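You operate a simulated robot arm through the tools that you are given. There is no shell and no other tool.

Carry out the task below with a simulated robot arm. There is one attempt and no reset: what you move stays moved.

JOB
Put things in order on the top of the wooden counter. At the end: the teal film roll stands where the white raspberry bottle stood; the blue cool pack stands where the teal film roll stood; the white raspberry bottle stands where the purple label stand (marked "MANGO") stood; the purple label stand from the top of the wooden counter stands on top of the pink carton (marked "TOFFEE"); whatever was shut is shut again. Leave all else as you found it, and nothing knocked over.

The check looks at the end state, three seconds after you hand in, the way a careful person would. Anything else that was tipped, shoved, dropped, spilled or broken makes it a failure.

ROBOT AND FRAMES
A 5-joint arm with a two-finger parallel gripper, fixed in place. Base frame: the origin is at the foot of the arm, x ahead of it, y to its left, z up; the work surface is at about z = 0. Readings come in mm, rad, newtons and seconds.
With the tool pointing down near the work surface it reaches from about 260 to 680 mm from the base axis. Its first joint turns from -1.152 to 1.152 rad. The tool tilts only in the upright plane through the base axis and itself; it spins freely about its own axis. Payload 2.9 kg.
Tool frame: the origin (TCP) lies between the finger pads and is the grasp point; the fingertips stand 30 mm ahead of it; z points along the fingers, y is the line along which they close. Largest opening 110 mm; finger width 20, thickness 10; the body of the gripper, 48 by 112 mm, starts 55 mm behind the TCP.
Orientation is that of the tool frame in the base frame, as a unit quaternion [x, y, z, w]. With the fingers straight down and closing along the base's y, the tool's x points along the base's -x, its y along +y and its z along -z.

CONTROLS
- The arm moves only by the tool arm_command. Its argument "rows" is a list of rows, each a list of 6 numbers: the shift along the tool's x, y, z in mm, then the turn, a rotation vector about the tool's x, y, z in rad. In form: [[tx, ty, tz, rx, ry, rz], ...]. A call has 1 to 20 rows; each row is the pose to reach, as a shift and turn from the pose commanded when the call began, along the tool's axes at that moment. "jaw" is the finger opening in mm, from 0 to 110, set as the call begins (left out, the last holds). Rows are played at 5 a second. More than 50 mm and 0.15 rad between two rows, or a gripper value outside its range, and nothing of the call is played. Where a pose cannot be reached the arm comes as near as it can. A force on the tool above 40 N (or 10 N above the force at the start of the call, whichever is more), or a blocked arm, ends the call early, and 0.2 s more pass. The fingers move at their own pace (about 108 mm/s each) and stop on an object; they squeeze with about 21 N. The grip force told is the motor's: it shows also when the fingers shut on nothing. Time passes only in rows, and 0.2 s behind the last, so rows that repeat a pose let the fingers close. It gives the time, the measured TCP pose, the force on the tool (base axes), the opening and the grip force at its end, in the units of the frame above (readings bear some noise), with the torque about the TCP (base axes, N m) and any sound that the robot's microphone picked up.
- Cameras (640 x 400 px; columns grow to the right, rows downward): "scene" is fixed at [34, -467.1, 597.4]; the picture's right is [0.67, -0.74, 0.00], its down [-0.51, -0.46, -0.73] and it looks along [0.54, 0.49, -0.69] (base axes); focal length 283 px, centre (320, 200). "wrist" rides on the gripper at [72, 17, -103] in the tool frame; the picture's right is [-0.23, 0.97, 0.00], its down [-0.76, -0.18, -0.62] and it looks along [-0.61, -0.14, 0.78] (tool axes); focal length 222 px, centre (320, 200). There is no depth. A picture from a camera that has moved, and an enlarged one, comes with that camera's place and axes in the base frame and with its lens. The place of the scene camera against the robot may be out by one fixed shift of up to 12 mm in any direction.
- grab_frame(camera): a new picture of that camera. The clock stands still meanwhile.
- enlarge(camera, box): a new picture of the part [left, top, right, bottom] of that camera's present view, enlarged. The clock stands still meanwhile.
- hand_in(): hands the job in; it is judged then, once.

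Places have to be worked out from the pictures, the camera data and where the tool is seen. Open the gripper and draw the arm clear of the work before you hand the job in, unless the task says otherwise.

The tools are called after "Request:" as a command line: name --pt "numbers of a row" for each row, then --argument value for the rest, lists and objects as JSON in quotes. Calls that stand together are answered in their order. arm_command: Moves the arm, as the interface text tells. Its arguments: {"type":"object","properties":{"rows":{"type":"array","items":{"type":"array","items":{"type":"number"}}},"jaw":{"type":"number"}},"required":["rows"]} The other tools are called the same way: grab_frame (camera) takes a picture; enlarge (camera, box) takes an enlarged picture of a part of a camera's view; hand_in () hands the job in.

At the start:

```text
time_s: 0.0
position: [408.4, -186.0, 357.8]
orientation: [0.0, 1.0, 0.0, 0.0]
wrist_force: [-0.1, -0.2, 0.3]
moment: [0.02, -0.02, -0.04]
gripper_width: 110.1
grip_force: 0.1
```

scene: 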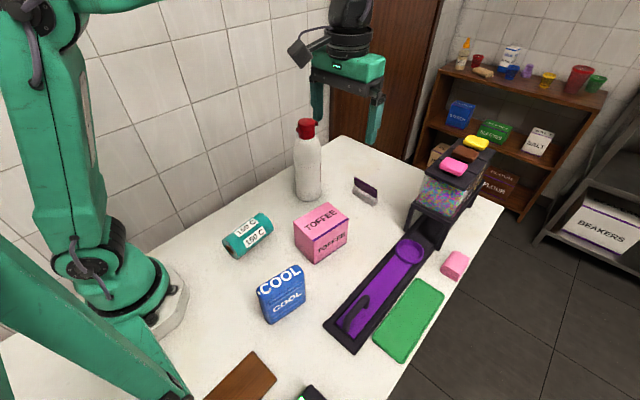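
wrist: 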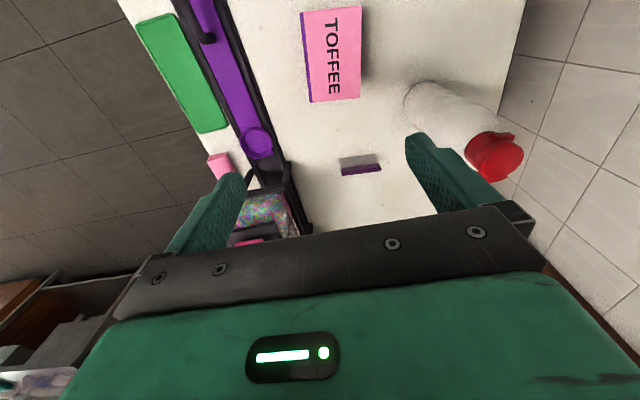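

I start by looking closer at the scene in both cameras to identify the objects and their places before moving.

Request:
enlarge --camera "scene" --box '[200, 100, 520, 300]'

Request:
enlarge --camera "scene" --box '[180, 200, 500, 400]'

Request:
enlarge --camera "wrist" --box '[120, 0, 540, 262]'

```text
2.00 times, centred on (360, 200) of scene
camera zoom: at [34.0, -467.1, 597.4], right [0.67, -0.74, 0.0], down [-0.51, -0.46, -0.73], along [0.54, 0.49, -0.69], focal length 566 px, centre (240, 200)
```

zoom: 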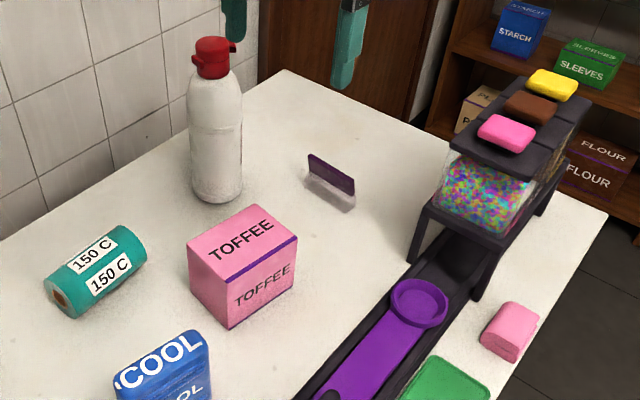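

```text
2.00 times, centred on (340, 300) of scene
camera zoom: at [34.0, -467.1, 597.4], right [0.67, -0.74, 0.0], down [-0.51, -0.46, -0.73], along [0.54, 0.49, -0.69], focal length 566 px, centre (280, 0)
```

zoom: 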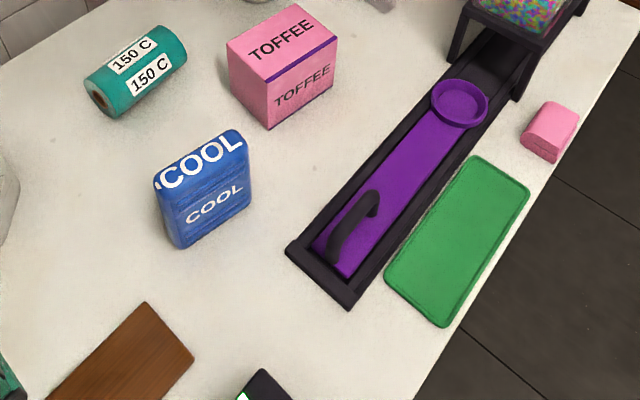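

```text
1.52 times, centred on (330, 131) of wrist
camera zoom: at [336.6, -168.6, 461.9], right [0.23, 0.97, 0.0], down [0.76, -0.18, 0.62], along [0.61, -0.14, -0.78], focal length 338 px, centre (305, 305)
```

zoom: 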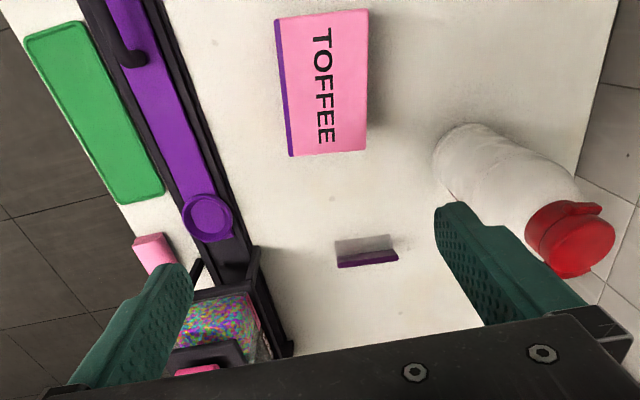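

I need finer detail of the label stand, the bottle, and the gripper itself (to calibrate the scene camera), so I zoom on each.

Request:
enlarge --camera "scene" --box '[280, 40, 408, 120]'

Request:
enlarge --camera "scene" --box '[280, 110, 408, 190]'

Request:
enlarge --camera "scene" --box '[280, 160, 408, 240]'

Request:
enlarge --camera "wrist" --box '[280, 120, 440, 220]'

Request:
enlarge --camera "wrist" --box '[390, 60, 550, 160]'

```text
5.00 times, centred on (344, 80) of scene
camera zoom: at [34.0, -467.1, 597.4], right [0.67, -0.74, 0.0], down [-0.51, -0.46, -0.73], along [0.54, 0.49, -0.69], focal length 1416 px, centre (200, 800)
```

zoom: 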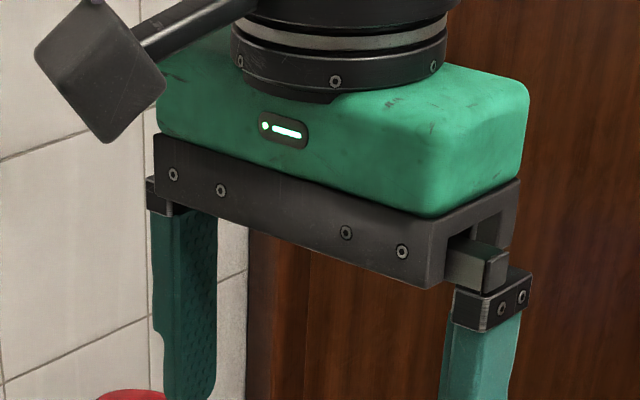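

```text
5.00 times, centred on (344, 150) of scene
camera zoom: at [34.0, -467.1, 597.4], right [0.67, -0.74, 0.0], down [-0.51, -0.46, -0.73], along [0.54, 0.49, -0.69], focal length 1416 px, centre (200, 450)
```

zoom: 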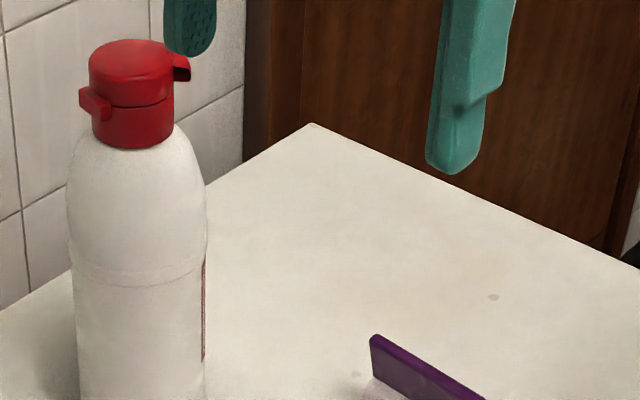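

```text
5.00 times, centred on (344, 200) of scene
camera zoom: at [34.0, -467.1, 597.4], right [0.67, -0.74, 0.0], down [-0.51, -0.46, -0.73], along [0.54, 0.49, -0.69], focal length 1416 px, centre (200, 200)
```

zoom: 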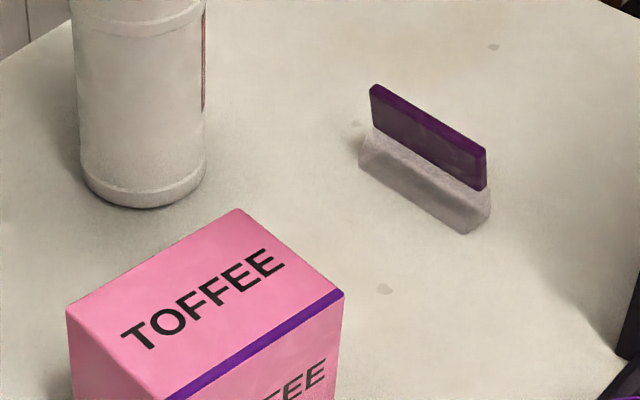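

```text
4.00 times, centred on (360, 170) of wrist
camera zoom: at [336.6, -168.6, 461.9], right [0.23, 0.97, 0.0], down [0.76, -0.18, 0.62], along [0.61, -0.14, -0.78], focal length 888 px, centre (160, 320)
```

zoom: 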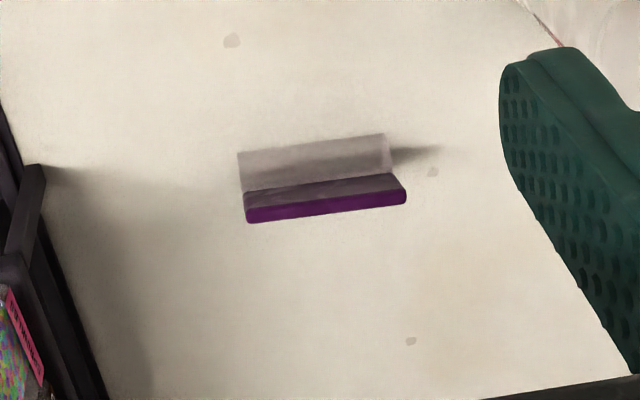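

```text
4.00 times, centred on (470, 110) of wrist
camera zoom: at [336.6, -168.6, 461.9], right [0.23, 0.97, 0.0], down [0.76, -0.18, 0.62], along [0.61, -0.14, -0.78], focal length 888 px, centre (-280, 560)
```

zoom: 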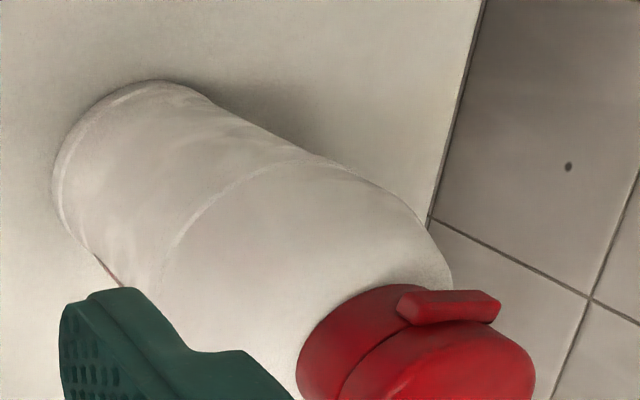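

The stain spots on the counter agree between both cameras to about 2 mm, so the scene camera offset is small. I zoom further on the label stand, the film roll and the cool pack to pin down their outlines.

Request:
enlarge --camera "scene" --box '[342, 168, 390, 213]'

Request:
enlarge --camera "scene" --box '[214, 200, 294, 270]'

Request:
enlarge --camera "scene" --box '[244, 255, 324, 335]'

Request:
enlarge --camera "scene" --box '[280, 195, 360, 270]'

Request:
enlarge --camera "scene" --box '[285, 112, 335, 152]'

```text
8.89 times, centred on (366, 190) of scene
camera zoom: at [34.0, -467.1, 597.4], right [0.67, -0.74, 0.0], down [-0.51, -0.46, -0.73], along [0.54, 0.49, -0.69], focal length 2517 px, centre (-89, 284)
```

zoom: 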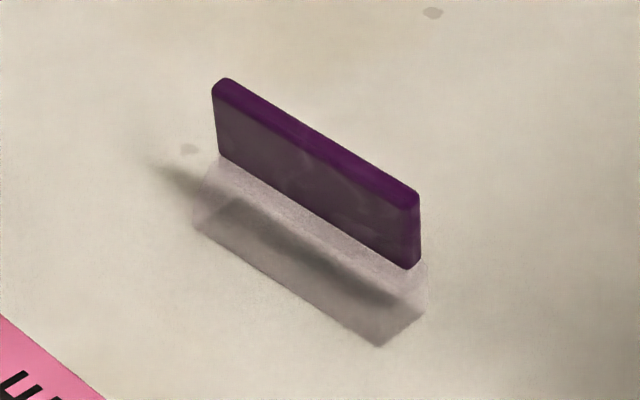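

```text
5.71 times, centred on (254, 235) of scene
camera zoom: at [34.0, -467.1, 597.4], right [0.67, -0.74, 0.0], down [-0.51, -0.46, -0.73], along [0.54, 0.49, -0.69], focal length 1618 px, centre (697, 0)
```

zoom: 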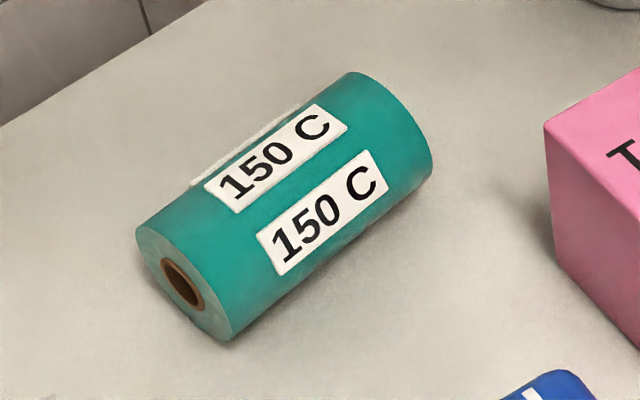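

```text
5.00 times, centred on (284, 295) of scene
camera zoom: at [34.0, -467.1, 597.4], right [0.67, -0.74, 0.0], down [-0.51, -0.46, -0.73], along [0.54, 0.49, -0.69], focal length 1416 px, centre (500, -275)
```

zoom: 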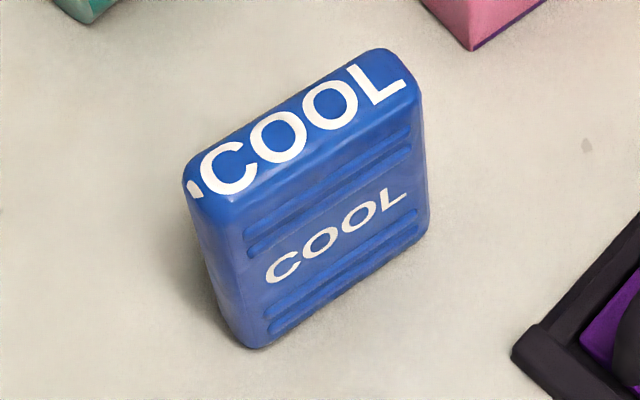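

```text
5.33 times, centred on (320, 232) of scene
camera zoom: at [34.0, -467.1, 597.4], right [0.67, -0.74, 0.0], down [-0.51, -0.46, -0.73], along [0.54, 0.49, -0.69], focal length 1510 px, centre (320, 27)
```

zoom: 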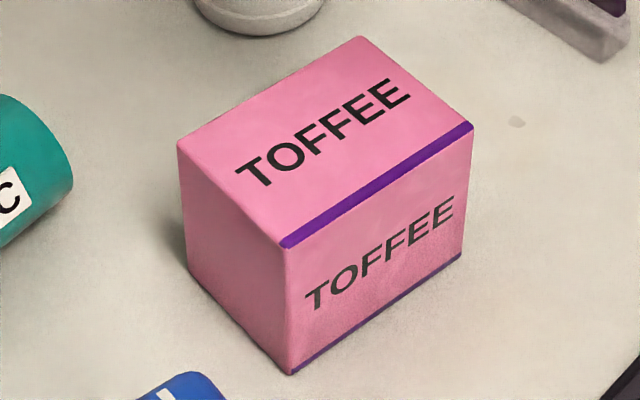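

```text
10.00 times, centred on (310, 132) of scene
camera zoom: at [34.0, -467.1, 597.4], right [0.67, -0.74, 0.0], down [-0.51, -0.46, -0.73], along [0.54, 0.49, -0.69], focal length 2832 px, centre (420, 880)
```

zoom: 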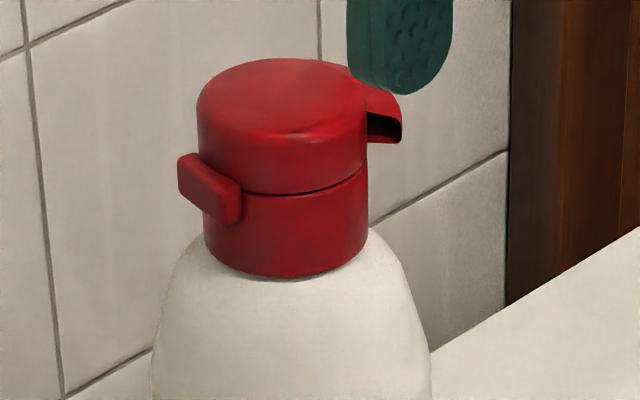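

Measurements so far: label stand base about 82×27 mm centred near (601, -140), turned about -4°; carton top centre near (380, -158) at z≈90; bottle axis near (500, 3.5), 250 mm tall; roll centre near (257, -18); cool pack near (199, -217). I move at height above the label stand and look with the wrist camera.

Request:
arm_command --pt "-40 10 0 0 0 0.014" --pt "-80 20 0 0 0 0.028" --pt "-120 30 0 0 0 0.042" --pt "-160 40 0 0 0 0.056" --pt "-192.5 46.3 0 0 0 0.07" --pt "-192.5 46.3 40 0 0 0.07" --pt "-192.5 46.3 80 0 0 0.07" --pt "-192.5 46.3 120 0 0 0.07" --pt "-192.5 46.3 150 0 0 0.07" --pt "-192.5 46.3 150 0 0 0.07" --jaw 110

```text
time_s: 2.2
position: [626.4, -144.9, 239.5]
orientation: [0.037, 0.999, 0.0, -0.001]
wrist_force: [-0.2, 0.1, 0.1]
moment: [-0.01, 0.01, -0.02]
gripper_width: 109.9
grip_force: 0.0
out of reach, approached as far as the arm can: row 5, 7, 8, 9, 10
```

The readings say (626, -145, 240) instead of the commanded (601, -140, 208), flagged as out of reach. I look at the pictures before commanding again.

Request:
grab_frame --camera "scene"

Request:
grab_frame --camera "wrist"

```text
taken
```

scene: 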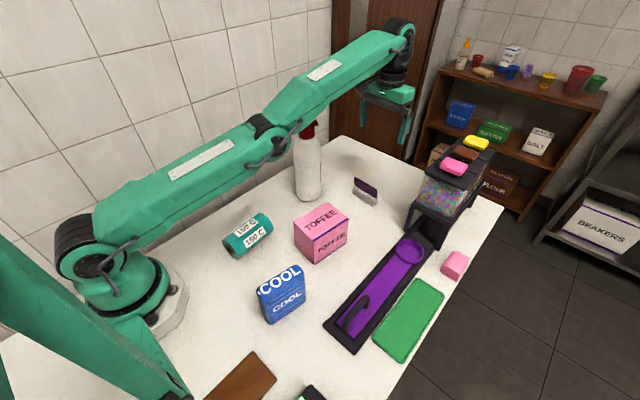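

```text
taken
camera wrist: at [556.6, -122.9, 342.8], right [0.3, 0.96, 0.0], down [0.75, -0.23, 0.62], along [0.59, -0.18, -0.78], focal length 222 px, centre (320, 200)
```

wrist: 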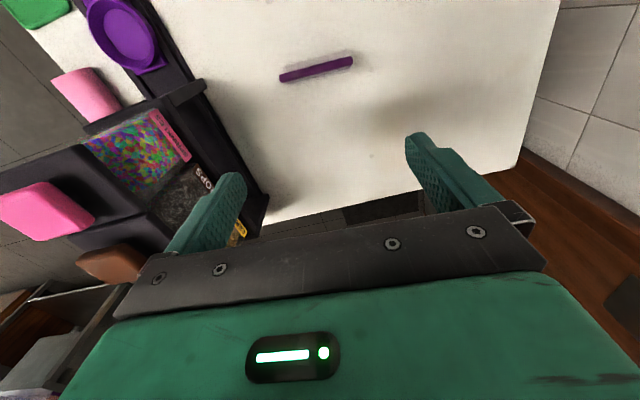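

The arm is stretched nearly straight; I hold the pose with a couple of null rows to see whether it settles to the commanded point and what the current reference pose is.

Request:
arm_command --pt "0 0 0 0 0 0" --pt "0 0 0 0 0 0"

```text
time_s: 2.8
position: [628.0, -143.9, 239.0]
orientation: [0.036, 0.999, 0.0, -0.001]
wrist_force: [0.4, 0.3, -0.5]
moment: [0.01, -0.01, -0.01]
gripper_width: 110.0
grip_force: 0.1
```

The reference pose is now the approached one (~(627,-144,239)), so I move inward and down in small steps to get away from the stretched configuration.

Request:
arm_command --pt "15 1 10 0 0 0" --pt "27 2.5 25 0 0 0" --pt "27 2.5 40 0 0 0" --pt "27 2.5 40 0 0 0"

```text
time_s: 3.8
position: [632.8, -147.3, 224.2]
orientation: [0.035, 0.999, 0.0, -0.001]
wrist_force: [0.1, -0.1, -0.5]
moment: [0.03, 0.01, -0.02]
gripper_width: 109.9
grip_force: 0.1
out of reach, approached as far as the arm can: row 1, 2, 3, 4
```

The elbow seems locked in the straight-arm singularity, so inward commands do nothing. A tilt of the fingertips inward about the wrist should bend the elbow; I try this with a small inward shift, then straighten the tool further in.

Request:
arm_command --pt "15 2.3 0 -0.0115 0.074 0" --pt "29.6 4.6 2 -0.022 0.142 0" --pt "45 7 4 -0.022 0.142 0" --pt "50 7.8 10 0 0 0" --pt "50 7.8 20 0 0 0"

```text
time_s: 5.0
position: [605.8, -140.9, 219.8]
orientation: [0.036, 0.997, 0.014, -0.071]
wrist_force: [-1.2, 1.5, -0.4]
moment: [-0.04, 0.02, -0.02]
gripper_width: 110.0
grip_force: 0.1
out of reach, approached as far as the arm can: row 3, 4, 5
```

The tool tilted but did not come back, so I look at the arm's configuration again.

Request:
grab_frame --camera "scene"

Request:
enlarge --camera "scene" --box '[0, 0, 440, 275]'

```text
taken
```

scene: 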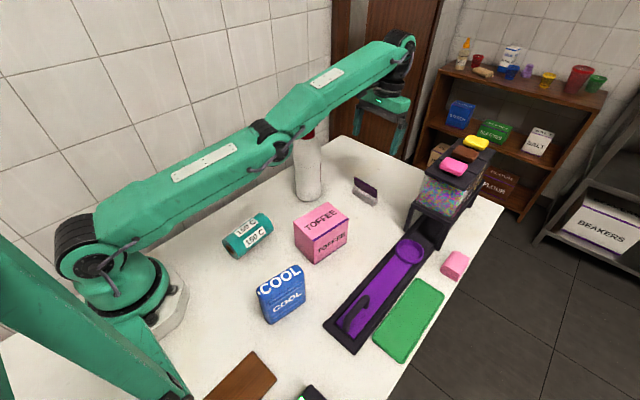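

```text
1.45 times, centred on (220, 138) of scene
camera zoom: at [34.0, -467.1, 597.4], right [0.67, -0.74, 0.0], down [-0.51, -0.46, -0.73], along [0.54, 0.49, -0.69], focal length 412 px, centre (466, 291)
```

zoom: 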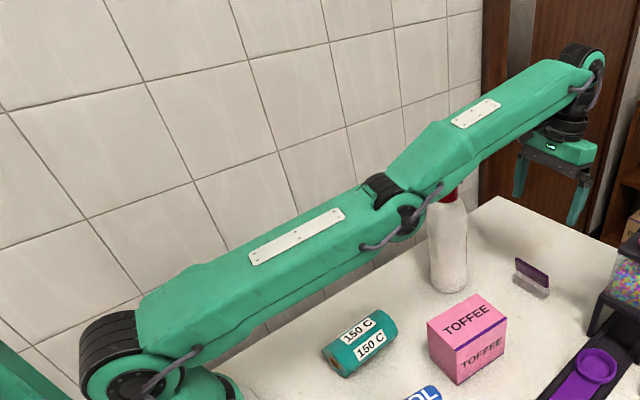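

The forearm is now kinked upward, i.e. the elbow went through straight to the wrong side. I reverse the motion: bring the tool back to vertical and then tilt the tips slightly outward while moving outward, which should bend the elbow the right way.

Request:
arm_command --pt "-14.7 -2.3 -2.1 0.0115 -0.074 0" --pt "-29.3 -4.6 -4.3 0.022 -0.142 0" --pt "-43 -6.8 -6.4 0.033 -0.213 0" --pt "-57 -9 -8.6 0.044 -0.284 0" --pt "-57 -9 -8.6 0.044 -0.284 0"

Request:
enlarge --camera "scene" --box '[0, 0, 440, 275]'

```text
time_s: 6.2
position: [660.5, -155.6, 220.8]
orientation: [0.035, 0.997, -0.014, 0.069]
wrist_force: [0.5, 0.4, -0.1]
moment: [0.04, -0.01, 0.0]
gripper_width: 110.2
grip_force: 0.2
```

```text
1.45 times, centred on (220, 138) of scene
camera zoom: at [34.0, -467.1, 597.4], right [0.67, -0.74, 0.0], down [-0.51, -0.46, -0.73], along [0.54, 0.49, -0.69], focal length 412 px, centre (466, 291)
```

zoom: 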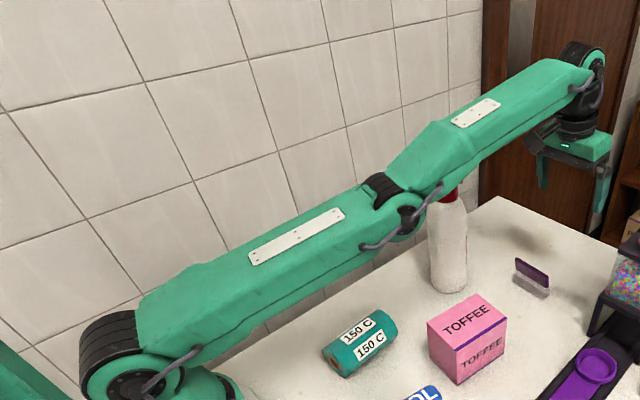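

That went without any out-of-reach flag. Now I try pulling inward at this tilt to see whether the elbow bends correctly.

Request:
arm_command --pt "15 2.3 -2.1 0 0 0" --pt "29.3 4.6 -4.2 0 0 0" --pt "29.3 4.6 -4.2 0 0 0"

```text
time_s: 7.0
position: [660.3, -154.7, 223.6]
orientation: [0.035, 0.997, -0.015, 0.07]
wrist_force: [-1.2, -0.1, 0.0]
moment: [-0.02, 0.01, 0.01]
gripper_width: 109.7
grip_force: 0.0
out of reach, approached as far as the arm can: row 1, 2, 3
```

Still stuck for pure inward motion. I try moving up and inward along the arm's arc instead, which should engage the elbow.

Request:
arm_command --pt "18.8 2.9 -43 0 0 0" --pt "37.6 5.8 -86 0 0 0" --pt "56.4 8.7 -129 0 0 0" --pt "75 11.6 -172 0 0 0"

Request:
grab_frame --camera "scene"

```text
time_s: 8.0
position: [598.0, -136.2, 367.4]
orientation: [0.036, 0.997, -0.012, 0.07]
wrist_force: [0.0, 0.7, -0.3]
moment: [0.0, 0.0, -0.02]
gripper_width: 110.1
grip_force: 0.0
out of reach, approached as far as the arm can: row 1, 2, 3, 4
```

```text
taken
```

scene: 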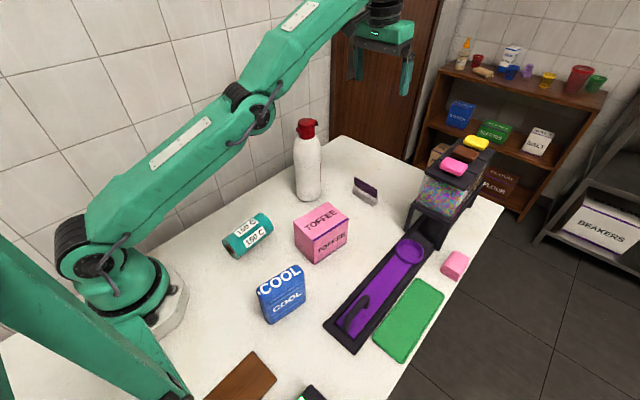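

The evidence (row 6 of the first call was reachable, later ones not) suggests the elbow sits at its stop on the wrong side of straight. I extend fully outward to bring it to straight, as a separate call.

Request:
arm_command --pt "-22 -3.5 -10 0 0 0" --pt "-44.8 -7 -19.8 0 0 0" --pt "-44.8 -7 -19.8 0 0 0"

```text
time_s: 8.8
position: [599.4, -139.7, 369.1]
orientation: [0.035, 0.997, -0.014, 0.071]
wrist_force: [0.3, -0.2, 0.4]
moment: [0.02, -0.05, 0.0]
gripper_width: 110.0
grip_force: 0.1
out of reach, approached as far as the arm can: row 1, 2, 3
```

The arm moved out only ~3 mm, so it is now straight. Next I command up and inward in one step to pick the proper elbow side.

Request:
arm_command --pt "32 5 -36 0 0 0" --pt "32 5 -36 0 0 0"

```text
time_s: 9.4
position: [575.0, -135.4, 403.1]
orientation: [0.034, 0.997, -0.014, 0.068]
wrist_force: [-0.5, -0.2, -0.1]
moment: [0.01, 0.01, 0.0]
gripper_width: 110.1
grip_force: 0.2
out of reach, approached as far as the arm can: row 1, 2
```

Fitting the readings gives a shoulder at z≈215 with a full reach of ~685 to the wrist, which lies 200 mm above the TCP; so the targets themselves are well within reach and only the elbow branch is wrong. I extend again, then rotate the tool tips inward about the wrist from the straight state.

Request:
arm_command --pt "-13 -2 -6.6 0 0 0" --pt "-26.6 -4.1 -13.2 0 0 0" --pt "-26.6 -4.1 -13.2 0 0 0"

Request:
arm_command --pt "27.6 4.3 -2 -0.0216 0.1383 0" --pt "54.6 8.5 -7.8 -0.043 0.2766 0" --pt "80.6 12.6 -17.3 -0.0647 0.415 0" --pt "80.6 12.6 -17.3 -0.0647 0.415 0"

```text
time_s: 10.2
position: [577.3, -135.6, 403.3]
orientation: [0.036, 0.997, -0.014, 0.071]
wrist_force: [0.2, -0.9, 0.4]
moment: [-0.01, -0.01, -0.01]
gripper_width: 110.0
grip_force: 0.1
out of reach, approached as far as the arm can: row 1, 2, 3
```

```text
time_s: 11.2
position: [487.1, -113.3, 401.0]
orientation: [0.035, 0.99, 0.026, -0.135]
wrist_force: [0.4, -0.2, 0.2]
moment: [0.03, -0.03, -0.02]
gripper_width: 109.8
grip_force: 0.0
out of reach, approached as far as the arm can: row 3, 4
```

The wrist is now about 14 mm short of full stretch, so the elbow bent; I check the picture for which side.

Request:
enlarge --camera "scene" --box '[0, 0, 440, 275]'

```text
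1.45 times, centred on (220, 138) of scene
camera zoom: at [34.0, -467.1, 597.4], right [0.67, -0.74, 0.0], down [-0.51, -0.46, -0.73], along [0.54, 0.49, -0.69], focal length 412 px, centre (466, 291)
```

zoom: 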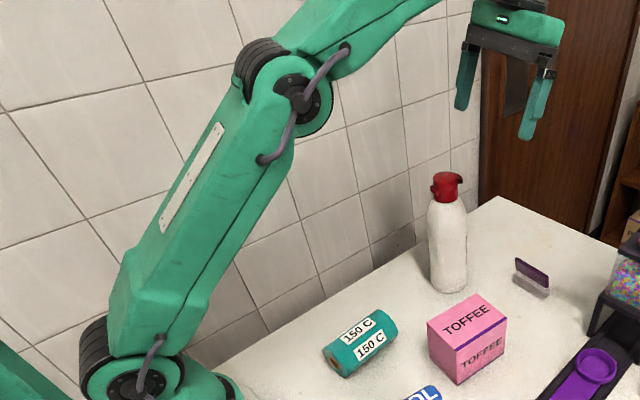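

The elbow is now up, on the proper side. I turn the tool back to vertical around the TCP.

Request:
arm_command --pt "0 0 0 0.0142 -0.091 0" --pt "0 0 0 0.0283 -0.182 0" --pt "0 0 0 0.0425 -0.2727 0" --pt "0 0 0 0.0425 -0.2727 0"

```text
time_s: 12.2
position: [488.3, -113.7, 400.7]
orientation: [0.036, 0.999, 0.0, 0.001]
wrist_force: [-0.1, -0.5, 0.0]
moment: [0.0, -0.04, 0.02]
gripper_width: 110.0
grip_force: 0.0
```

Tool vertical at (488,-114,401) and the elbow is good. I now go down and outward together, keeping the reach well inside the limit, to hover above the label stand.

Request:
arm_command --pt "-22.1 -4.7 40.7 0 0 0" --pt "-47.5 -8.9 78.7 0 0 0" --pt "-72.8 -13.1 115.7 0 0 0" --pt "-98.1 -16.3 150.7 0 0 0" --pt "-114.3 -17.8 185.7 0 0 0" --pt "-114.3 -17.8 185.7 0 0 0" --jaw 110

Request:
grab_frame --camera "wrist"

Request:
grab_frame --camera "scene"

```text
time_s: 13.6
position: [600.7, -140.5, 212.8]
orientation: [0.035, 0.999, 0.0, 0.0]
wrist_force: [0.4, 1.3, -0.3]
moment: [0.0, -0.01, -0.02]
gripper_width: 110.1
grip_force: 0.0
```

```text
taken
camera wrist: at [530.0, -118.6, 316.4], right [0.3, 0.96, 0.0], down [0.75, -0.23, 0.62], along [0.59, -0.18, -0.78], focal length 222 px, centre (320, 200)
```

wrist: 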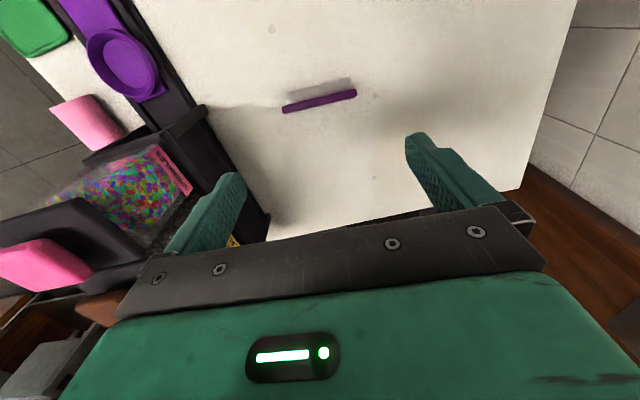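

```text
taken
```

scene: 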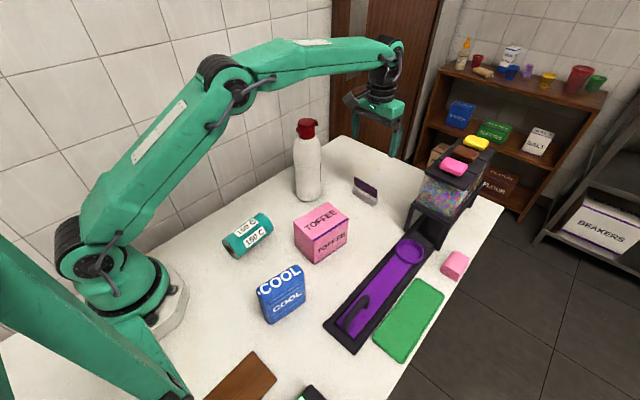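

I'm above the label stand at (600.7,-140.5,212.8). I zoom in with the wrist camera to refine the stand's centre and angle.

Request:
enlarge --camera "wrist" --box '[260, 60, 388, 140]'

Request:
enlarge --camera "scene" --box '[336, 120, 416, 215]'

```text
5.00 times, centred on (324, 100) of wrist
camera zoom: at [530.0, -118.6, 316.4], right [0.3, 0.96, 0.0], down [0.75, -0.23, 0.62], along [0.59, -0.18, -0.78], focal length 1111 px, centre (300, 700)
```

zoom: 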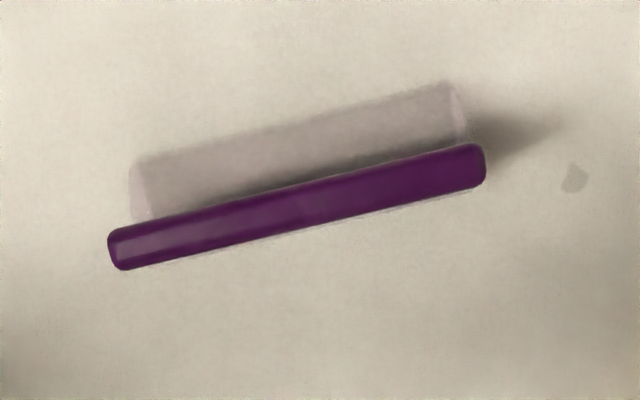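

```text
4.21 times, centred on (376, 168) of scene
camera zoom: at [34.0, -467.1, 597.4], right [0.67, -0.74, 0.0], down [-0.51, -0.46, -0.73], along [0.54, 0.49, -0.69], focal length 1192 px, centre (84, 337)
```

zoom: 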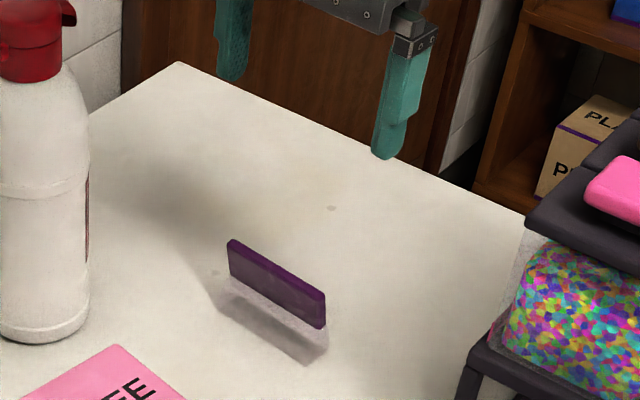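

Wrist and scene views agree: stand centre ≈ (601, -140), long axis turned -4.5°, ends 83–84 mm apart, top at z≈61. I descend with the jaws fully open, straddling its ends, to TCP z≈37.

Request:
arm_command --pt "0 0.5 40 0 0 0.007" --pt "0 0.5 80 0 0 0.007" --pt "0 0.5 115 0 0 0.007" --pt "0 0.5 140 0 0 0.007" --pt "0 0.5 160 0 0 0.007" --pt "0 0.5 175 0 0 0.007" --pt "0 0.5 175 0 0 0.007" --jaw 110

Request:
grab_frame --camera "wrist"

Request:
enlarge --camera "scene" --box '[320, 120, 432, 220]'

```text
time_s: 15.2
position: [601.9, -138.5, 39.1]
orientation: [0.039, 0.999, 0.0, -0.001]
wrist_force: [-0.1, 0.3, 0.0]
moment: [-0.01, -0.01, -0.03]
gripper_width: 109.7
grip_force: 0.0
```

```text
taken
camera wrist: at [531.6, -116.7, 142.2], right [0.3, 0.95, 0.0], down [0.75, -0.24, 0.62], along [0.59, -0.19, -0.78], focal length 222 px, centre (320, 200)
```

wrist: 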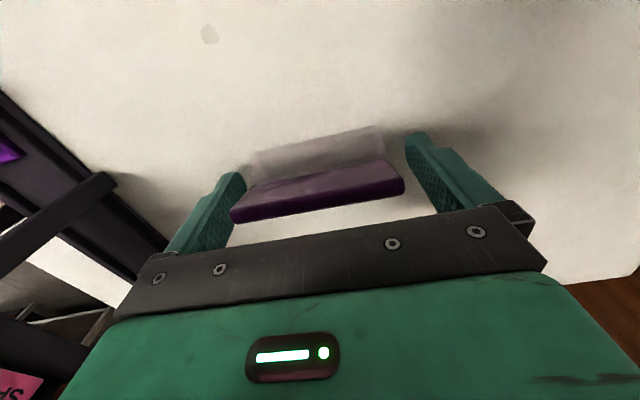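

```text
4.00 times, centred on (376, 170) of scene
camera zoom: at [34.0, -467.1, 597.4], right [0.67, -0.74, 0.0], down [-0.51, -0.46, -0.73], along [0.54, 0.49, -0.69], focal length 1133 px, centre (96, 320)
```

zoom: 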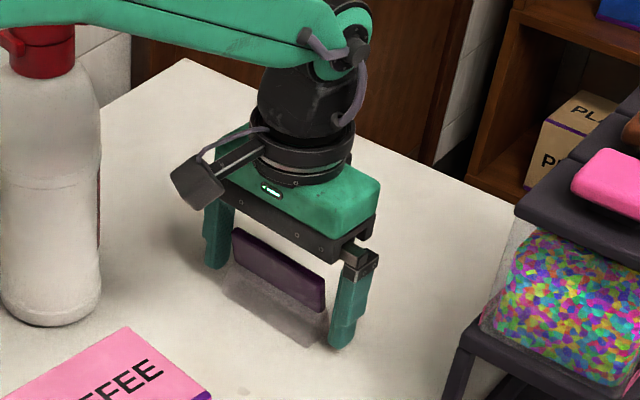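

The stand is between the fingers. I close gently in two stages: first to 90 mm, then onto the ends.

Request:
arm_command --pt "0 0 0 0 0 0" --pt "0 0 0 0 0 0" --jaw 90

Request:
arm_command --pt "0 0 0 0 0 0" --pt "0 0 0 0 0 0" --pt "0 0 0 0 0 0" --jaw 60

Request:
grab_frame --camera "wrist"

```text
time_s: 15.8
position: [601.5, -138.3, 38.4]
orientation: [0.04, 0.999, 0.0, -0.001]
wrist_force: [-0.2, -0.9, 0.5]
moment: [0.0, 0.01, 0.01]
gripper_width: 89.7
grip_force: 0.0
```

```text
time_s: 16.6
position: [602.3, -138.9, 39.3]
orientation: [0.04, 0.999, 0.0, -0.001]
wrist_force: [1.0, 0.3, 0.7]
moment: [0.09, -0.02, 0.01]
gripper_width: 83.7
grip_force: 20.9
```

```text
taken
camera wrist: at [531.5, -116.7, 142.4], right [0.3, 0.95, 0.0], down [0.75, -0.24, 0.62], along [0.59, -0.19, -0.78], focal length 222 px, centre (320, 200)
```

wrist: 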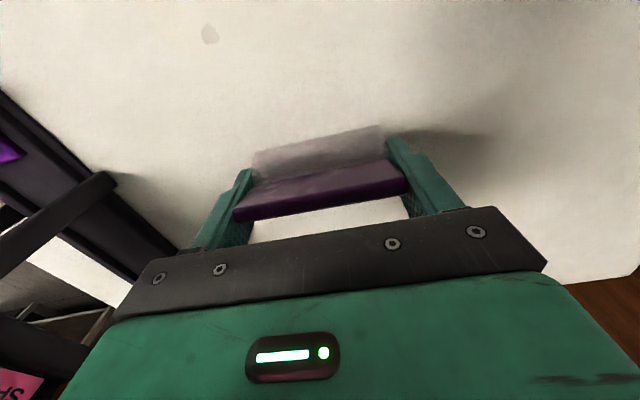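

Grip is solid (83.7 mm, 21 N). I lift straight up slowly to about z=180 and check that the stand stays in the grip.

Request:
arm_command --pt "0 0 -8 0 0 0" --pt "0 0 -25 0 0 0" --pt "0 0 -55 0 0 0" --pt "0 0 -90 0 0 0" --pt "0 0 -120 0 0 0" --pt "0 0 -142 0 0 0" --pt "0 0 -142 0 0 0"

Request:
grab_frame --camera "scene"

Request:
grab_frame --camera "wrist"

```text
time_s: 18.2
position: [598.8, -138.7, 181.4]
orientation: [0.039, 0.999, 0.0, -0.001]
wrist_force: [-0.3, -0.7, -0.6]
moment: [0.01, -0.04, -0.03]
gripper_width: 83.8
grip_force: 20.7
```

```text
taken
```

scene: 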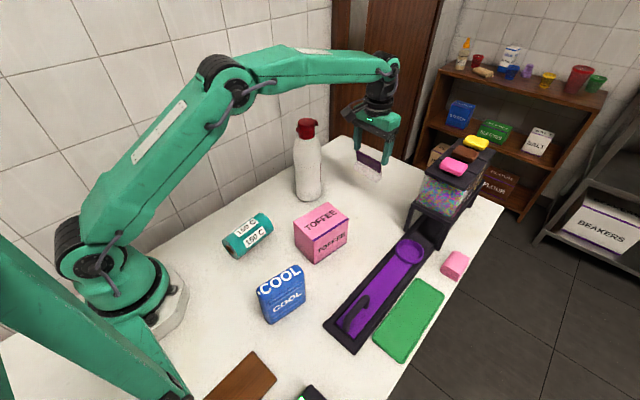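

```text
taken
camera wrist: at [528.6, -116.9, 285.6], right [0.3, 0.95, 0.0], down [0.75, -0.24, 0.62], along [0.59, -0.19, -0.78], focal length 222 px, centre (320, 200)
```

wrist: 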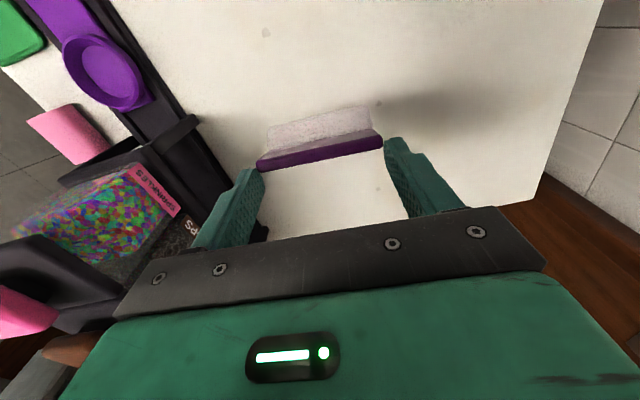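

The stand seems to have swung or slipped in the grip relative to before; I zoom in on it in both views.

Request:
enlarge --camera "scene" --box '[320, 90, 416, 200]'

Request:
enlarge --camera "wrist" --box '[200, 60, 456, 260]'

```text
3.64 times, centred on (368, 145) of scene
camera zoom: at [34.0, -467.1, 597.4], right [0.67, -0.74, 0.0], down [-0.51, -0.46, -0.73], along [0.54, 0.49, -0.69], focal length 1030 px, centre (146, 400)
```

zoom: 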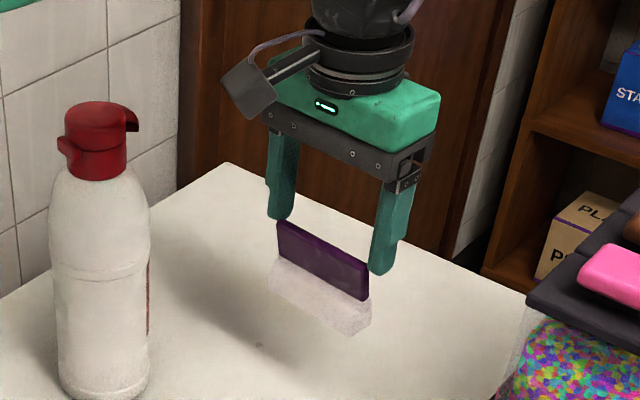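

```text
2.00 times, centred on (328, 160) of wrist
camera zoom: at [528.6, -116.9, 285.6], right [0.3, 0.95, 0.0], down [0.75, -0.24, 0.62], along [0.59, -0.19, -0.78], focal length 444 px, centre (304, 280)
```

zoom: 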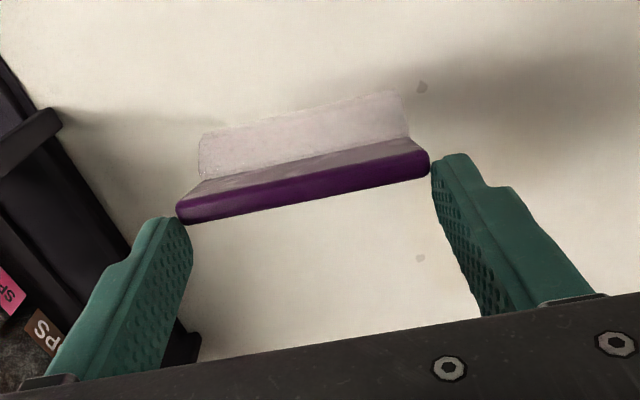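

The stand slid down in the grip and is now held only at the top corners of its plate by the fingertips, about 97 mm above the counter right over its old place. I lower it slowly straight down to set it back and regrip better.

Request:
arm_command --pt "0 0 4 0 0 0" --pt "0 0 10 0 0 0" --pt "0 0 18 0 0 0" --pt "0 0 27 0 0 0" --pt "0 0 36 0 0 0" --pt "0 0 45 0 0 0" --pt "0 0 54 0 0 0" --pt "0 0 62 0 0 0" --pt "0 0 69 0 0 0" --pt "0 0 75 0 0 0" --pt "0 0 80 0 0 0" --pt "0 0 80 0 0 0"

Request:
enlarge --camera "scene" --box '[320, 110, 416, 220]'

Request:
enlarge --camera "wrist" --box '[200, 60, 456, 260]'

```text
time_s: 20.8
position: [600.9, -138.1, 100.9]
orientation: [0.038, 0.999, 0.0, -0.001]
wrist_force: [-0.3, 0.4, -0.8]
moment: [0.01, 0.0, 0.0]
gripper_width: 83.4
grip_force: 20.7
```

```text
3.64 times, centred on (368, 165) of scene
camera zoom: at [34.0, -467.1, 597.4], right [0.67, -0.74, 0.0], down [-0.51, -0.46, -0.73], along [0.54, 0.49, -0.69], focal length 1030 px, centre (146, 327)
```

zoom: 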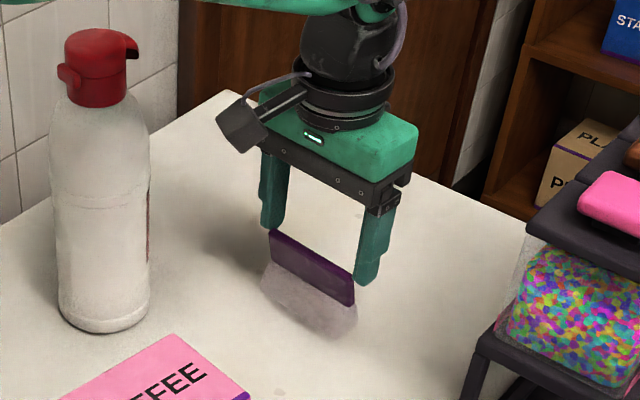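

```text
2.00 times, centred on (328, 160) of wrist
camera zoom: at [530.7, -116.2, 205.7], right [0.3, 0.95, 0.0], down [0.75, -0.24, 0.62], along [0.59, -0.19, -0.78], focal length 444 px, centre (304, 280)
```

zoom: 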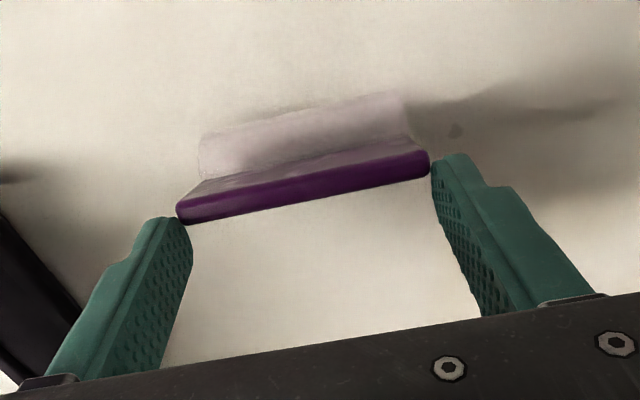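

Still held the same way, bottom about 15 mm above the counter. I lower in 2–3 mm steps until it rests on the counter.

Request:
arm_command --pt "0 0 3 0 0 0" --pt "0 0 6 0 0 0" --pt "0 0 9 0 0 0" --pt "0 0 11 0 0 0" --pt "0 0 13 0 0 0" --pt "0 0 15 0 0 0" --pt "0 0 17 0 0 0" --pt "0 0 17 0 0 0"

Request:
enlarge --camera "scene" --box '[336, 140, 400, 220]'

Request:
enlarge --camera "wrist" --box '[200, 60, 456, 260]'

```text
time_s: 22.6
position: [601.9, -138.5, 86.2]
orientation: [0.04, 0.999, 0.0, 0.001]
wrist_force: [-2.8, -1.7, 16.3]
moment: [-0.07, 0.19, 0.0]
gripper_width: 83.7
grip_force: 20.6
```

```text
5.00 times, centred on (368, 180) of scene
camera zoom: at [33.9, -467.1, 597.4], right [0.67, -0.74, 0.0], down [-0.51, -0.46, -0.73], along [0.54, 0.49, -0.69], focal length 1416 px, centre (80, 300)
```

zoom: 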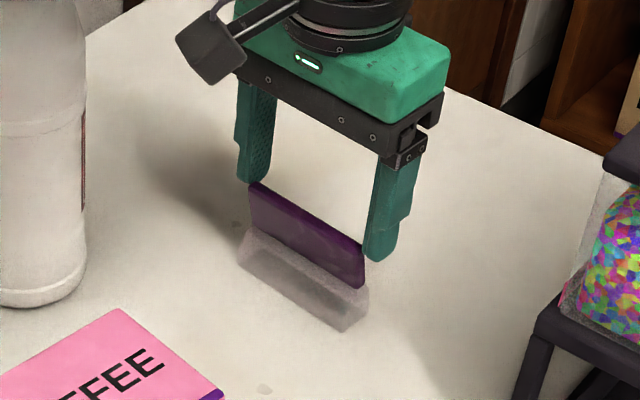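

```text
2.00 times, centred on (328, 160) of wrist
camera zoom: at [531.5, -115.7, 190.9], right [0.3, 0.95, 0.0], down [0.74, -0.24, 0.63], along [0.6, -0.19, -0.78], focal length 444 px, centre (304, 280)
```

zoom: 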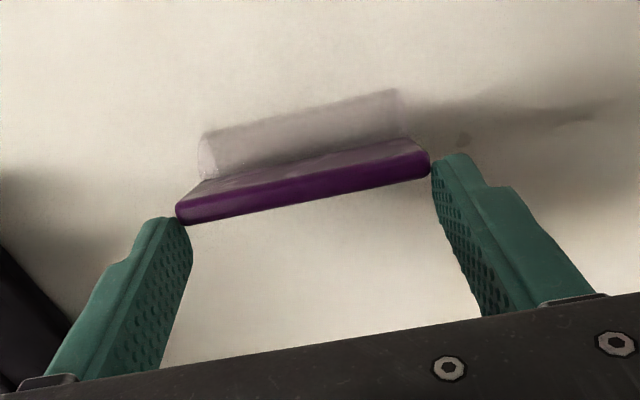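

Contact force of 16 N shows it rests on the counter. I relieve the pressure by 2 mm, then open the jaws and look at how it stands.

Request:
arm_command --pt "0 0 -2 0 0 0" --pt "0 0 -2 0 0 0"

Request:
enlarge --camera "scene" --box '[342, 155, 390, 213]'

```text
time_s: 23.2
position: [601.8, -137.5, 87.6]
orientation: [0.039, 0.999, 0.0, 0.0]
wrist_force: [4.2, 0.0, 10.5]
moment: [-0.03, -0.46, 0.03]
gripper_width: 83.5
grip_force: 20.7
```

```text
6.90 times, centred on (366, 184) of scene
camera zoom: at [33.9, -467.1, 597.4], right [0.67, -0.74, 0.0], down [-0.51, -0.46, -0.73], along [0.54, 0.49, -0.69], focal length 1953 px, centre (3, 310)
```

zoom: 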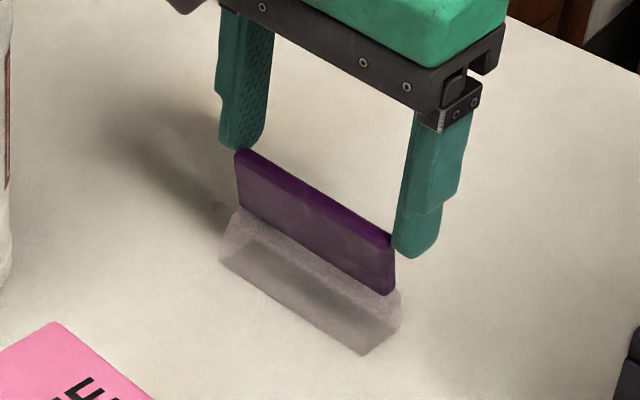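

Still 10 N of contact, so I raise 3 mm more before opening.

Request:
arm_command --pt "0 0 -1.5 0 0 0" --pt "0 0 -3 0 0 0" --pt "0 0 -3 0 0 0"

```text
time_s: 24.0
position: [602.3, -137.6, 88.3]
orientation: [0.039, 0.999, 0.001, -0.002]
wrist_force: [0.7, -0.2, 0.2]
moment: [-0.02, 0.03, 0.01]
gripper_width: 83.4
grip_force: 20.8
```

Contact force is gone; the stand is just at the surface. I open the jaws to 104 mm and look.

Request:
arm_command --pt "0 0 0 0 0 0" --pt "0 0 0 0 0 0" --pt "0 0 0 0 0 0" --jaw 104

Request:
enlarge --camera "scene" --box '[342, 155, 390, 213]'

Request:
enlarge --camera "wrist" --box '[200, 60, 456, 260]'

```text
time_s: 24.8
position: [601.6, -137.1, 90.2]
orientation: [0.04, 0.999, 0.001, -0.001]
wrist_force: [0.5, 0.3, -0.3]
moment: [-0.02, 0.01, 0.0]
gripper_width: 104.0
grip_force: 0.1
```

```text
6.90 times, centred on (366, 184) of scene
camera zoom: at [34.0, -467.1, 597.4], right [0.67, -0.74, 0.0], down [-0.51, -0.46, -0.73], along [0.54, 0.49, -0.69], focal length 1953 px, centre (3, 310)
```

zoom: 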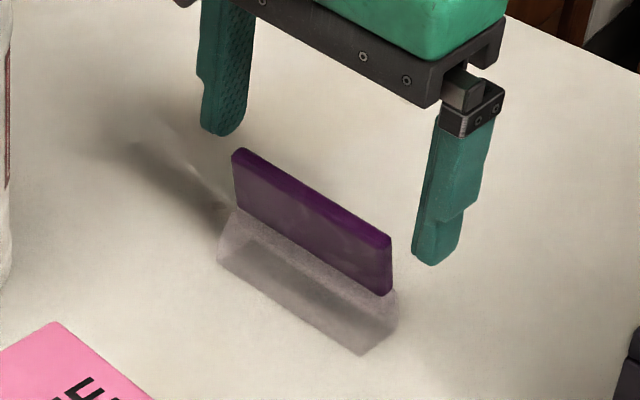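

```text
2.00 times, centred on (328, 160) of wrist
camera zoom: at [531.3, -115.5, 193.8], right [0.3, 0.95, 0.0], down [0.75, -0.24, 0.62], along [0.59, -0.19, -0.78], focal length 444 px, centre (304, 280)
```

zoom: 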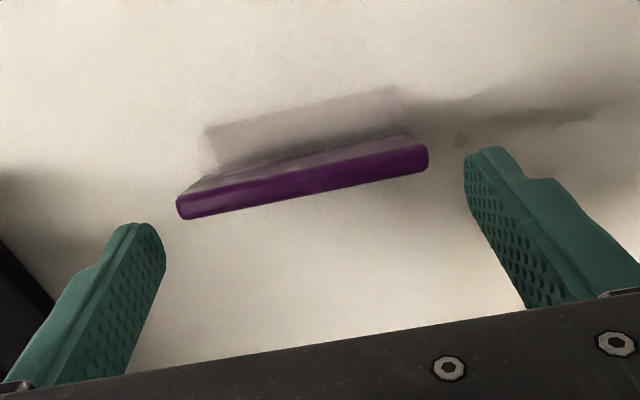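

The stand stands upright, about 2 mm off its earlier spot, now free. I lower to TCP z≈60 so that the pads cover only the plate's ends (not the sloped clear base), and close again.

Request:
arm_command --pt "0 0 8 0 0 0" --pt "0 0 18 0 0 0" --pt "0 0 26 0 0 0" --pt "0 0 30 0 0 0" --pt "0 0 30 0 0 0" --jaw 104

Request:
arm_command --pt "0 0 0 0 0 0" --pt "0 0 0 0 0 0" --pt "0 0 0 0 0 0" --pt "0 0 0 0 0 0" --jaw 50

Request:
enlarge --camera "scene" --box '[342, 155, 390, 213]'

Request:
enlarge --camera "wrist" --box '[200, 60, 456, 260]'

```text
time_s: 26.0
position: [602.8, -139.7, 59.6]
orientation: [0.039, 0.999, 0.0, -0.001]
wrist_force: [-0.2, -0.5, 0.5]
moment: [-0.02, 0.01, 0.02]
gripper_width: 103.7
grip_force: 0.1
```

```text
time_s: 27.0
position: [601.2, -138.8, 59.3]
orientation: [0.04, 0.999, 0.0, -0.001]
wrist_force: [-0.6, -0.2, 2.0]
moment: [0.05, 0.0, 0.0]
gripper_width: 83.5
grip_force: 20.7
```

```text
6.90 times, centred on (366, 184) of scene
camera zoom: at [34.0, -467.1, 597.4], right [0.67, -0.74, 0.0], down [-0.51, -0.46, -0.73], along [0.54, 0.49, -0.69], focal length 1953 px, centre (3, 310)
```

zoom: 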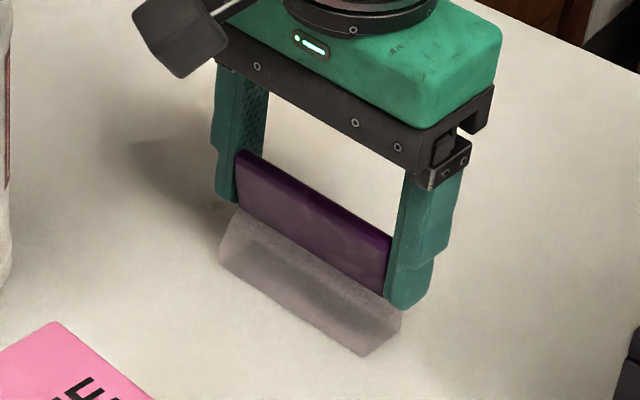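

```text
2.00 times, centred on (328, 160) of wrist
camera zoom: at [531.0, -116.8, 163.1], right [0.3, 0.95, 0.0], down [0.75, -0.24, 0.62], along [0.59, -0.19, -0.78], focal length 444 px, centre (304, 280)
```

zoom: 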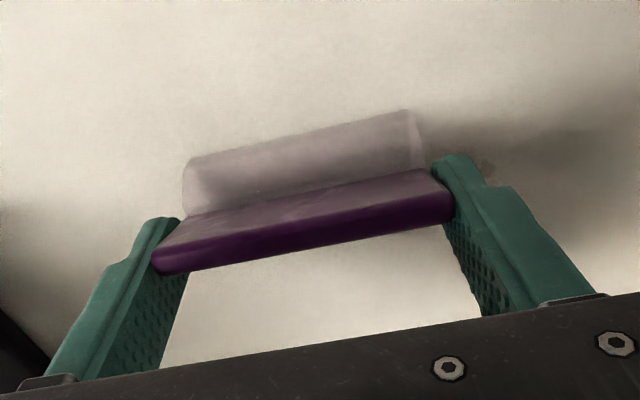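

The pads hold only the plate ends now. I lift very slowly by 14 mm and check for slip.

Request:
arm_command --pt "0 0 -1 0 0 0" --pt "0 0 -3 0 0 0" --pt "0 0 -5 0 0 0" --pt "0 0 -8 0 0 0" --pt "0 0 -11 0 0 0" --pt "0 0 -14 0 0 0" --pt "0 0 -14 0 0 0"

Request:
enlarge --camera "scene" --box '[342, 155, 390, 213]'

Request:
enlarge --camera "wrist" --box '[200, 60, 456, 260]'

```text
time_s: 28.6
position: [600.5, -141.3, 75.0]
orientation: [0.039, 0.999, 0.0, -0.001]
wrist_force: [0.0, -0.8, -0.9]
moment: [0.0, 0.0, 0.01]
gripper_width: 83.3
grip_force: 21.1
```

```text
6.90 times, centred on (366, 184) of scene
camera zoom: at [34.0, -467.1, 597.4], right [0.67, -0.74, 0.0], down [-0.51, -0.46, -0.73], along [0.54, 0.49, -0.69], focal length 1953 px, centre (3, 310)
```

zoom: 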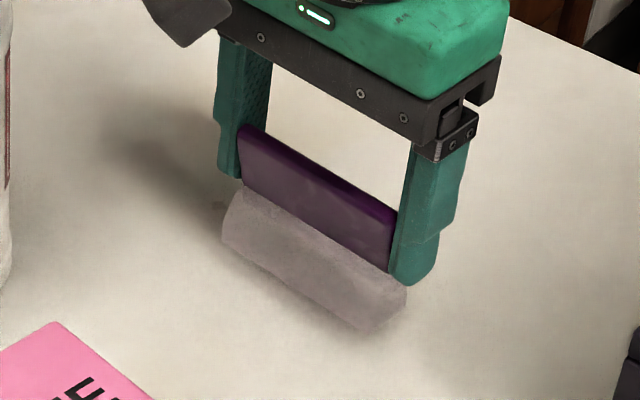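

```text
2.00 times, centred on (328, 160) of wrist
camera zoom: at [530.4, -117.4, 177.7], right [0.3, 0.95, 0.0], down [0.75, -0.24, 0.62], along [0.59, -0.19, -0.78], focal length 444 px, centre (304, 280)
```

zoom: 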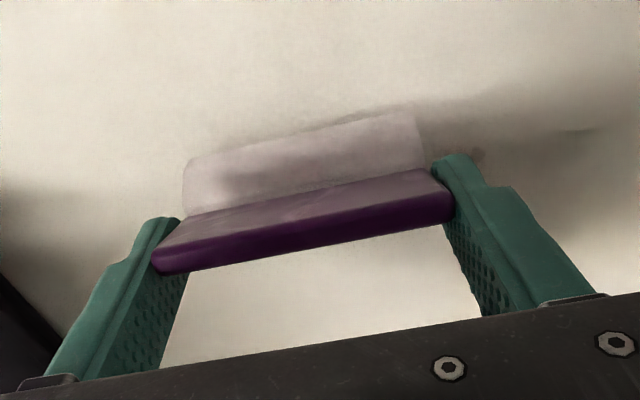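

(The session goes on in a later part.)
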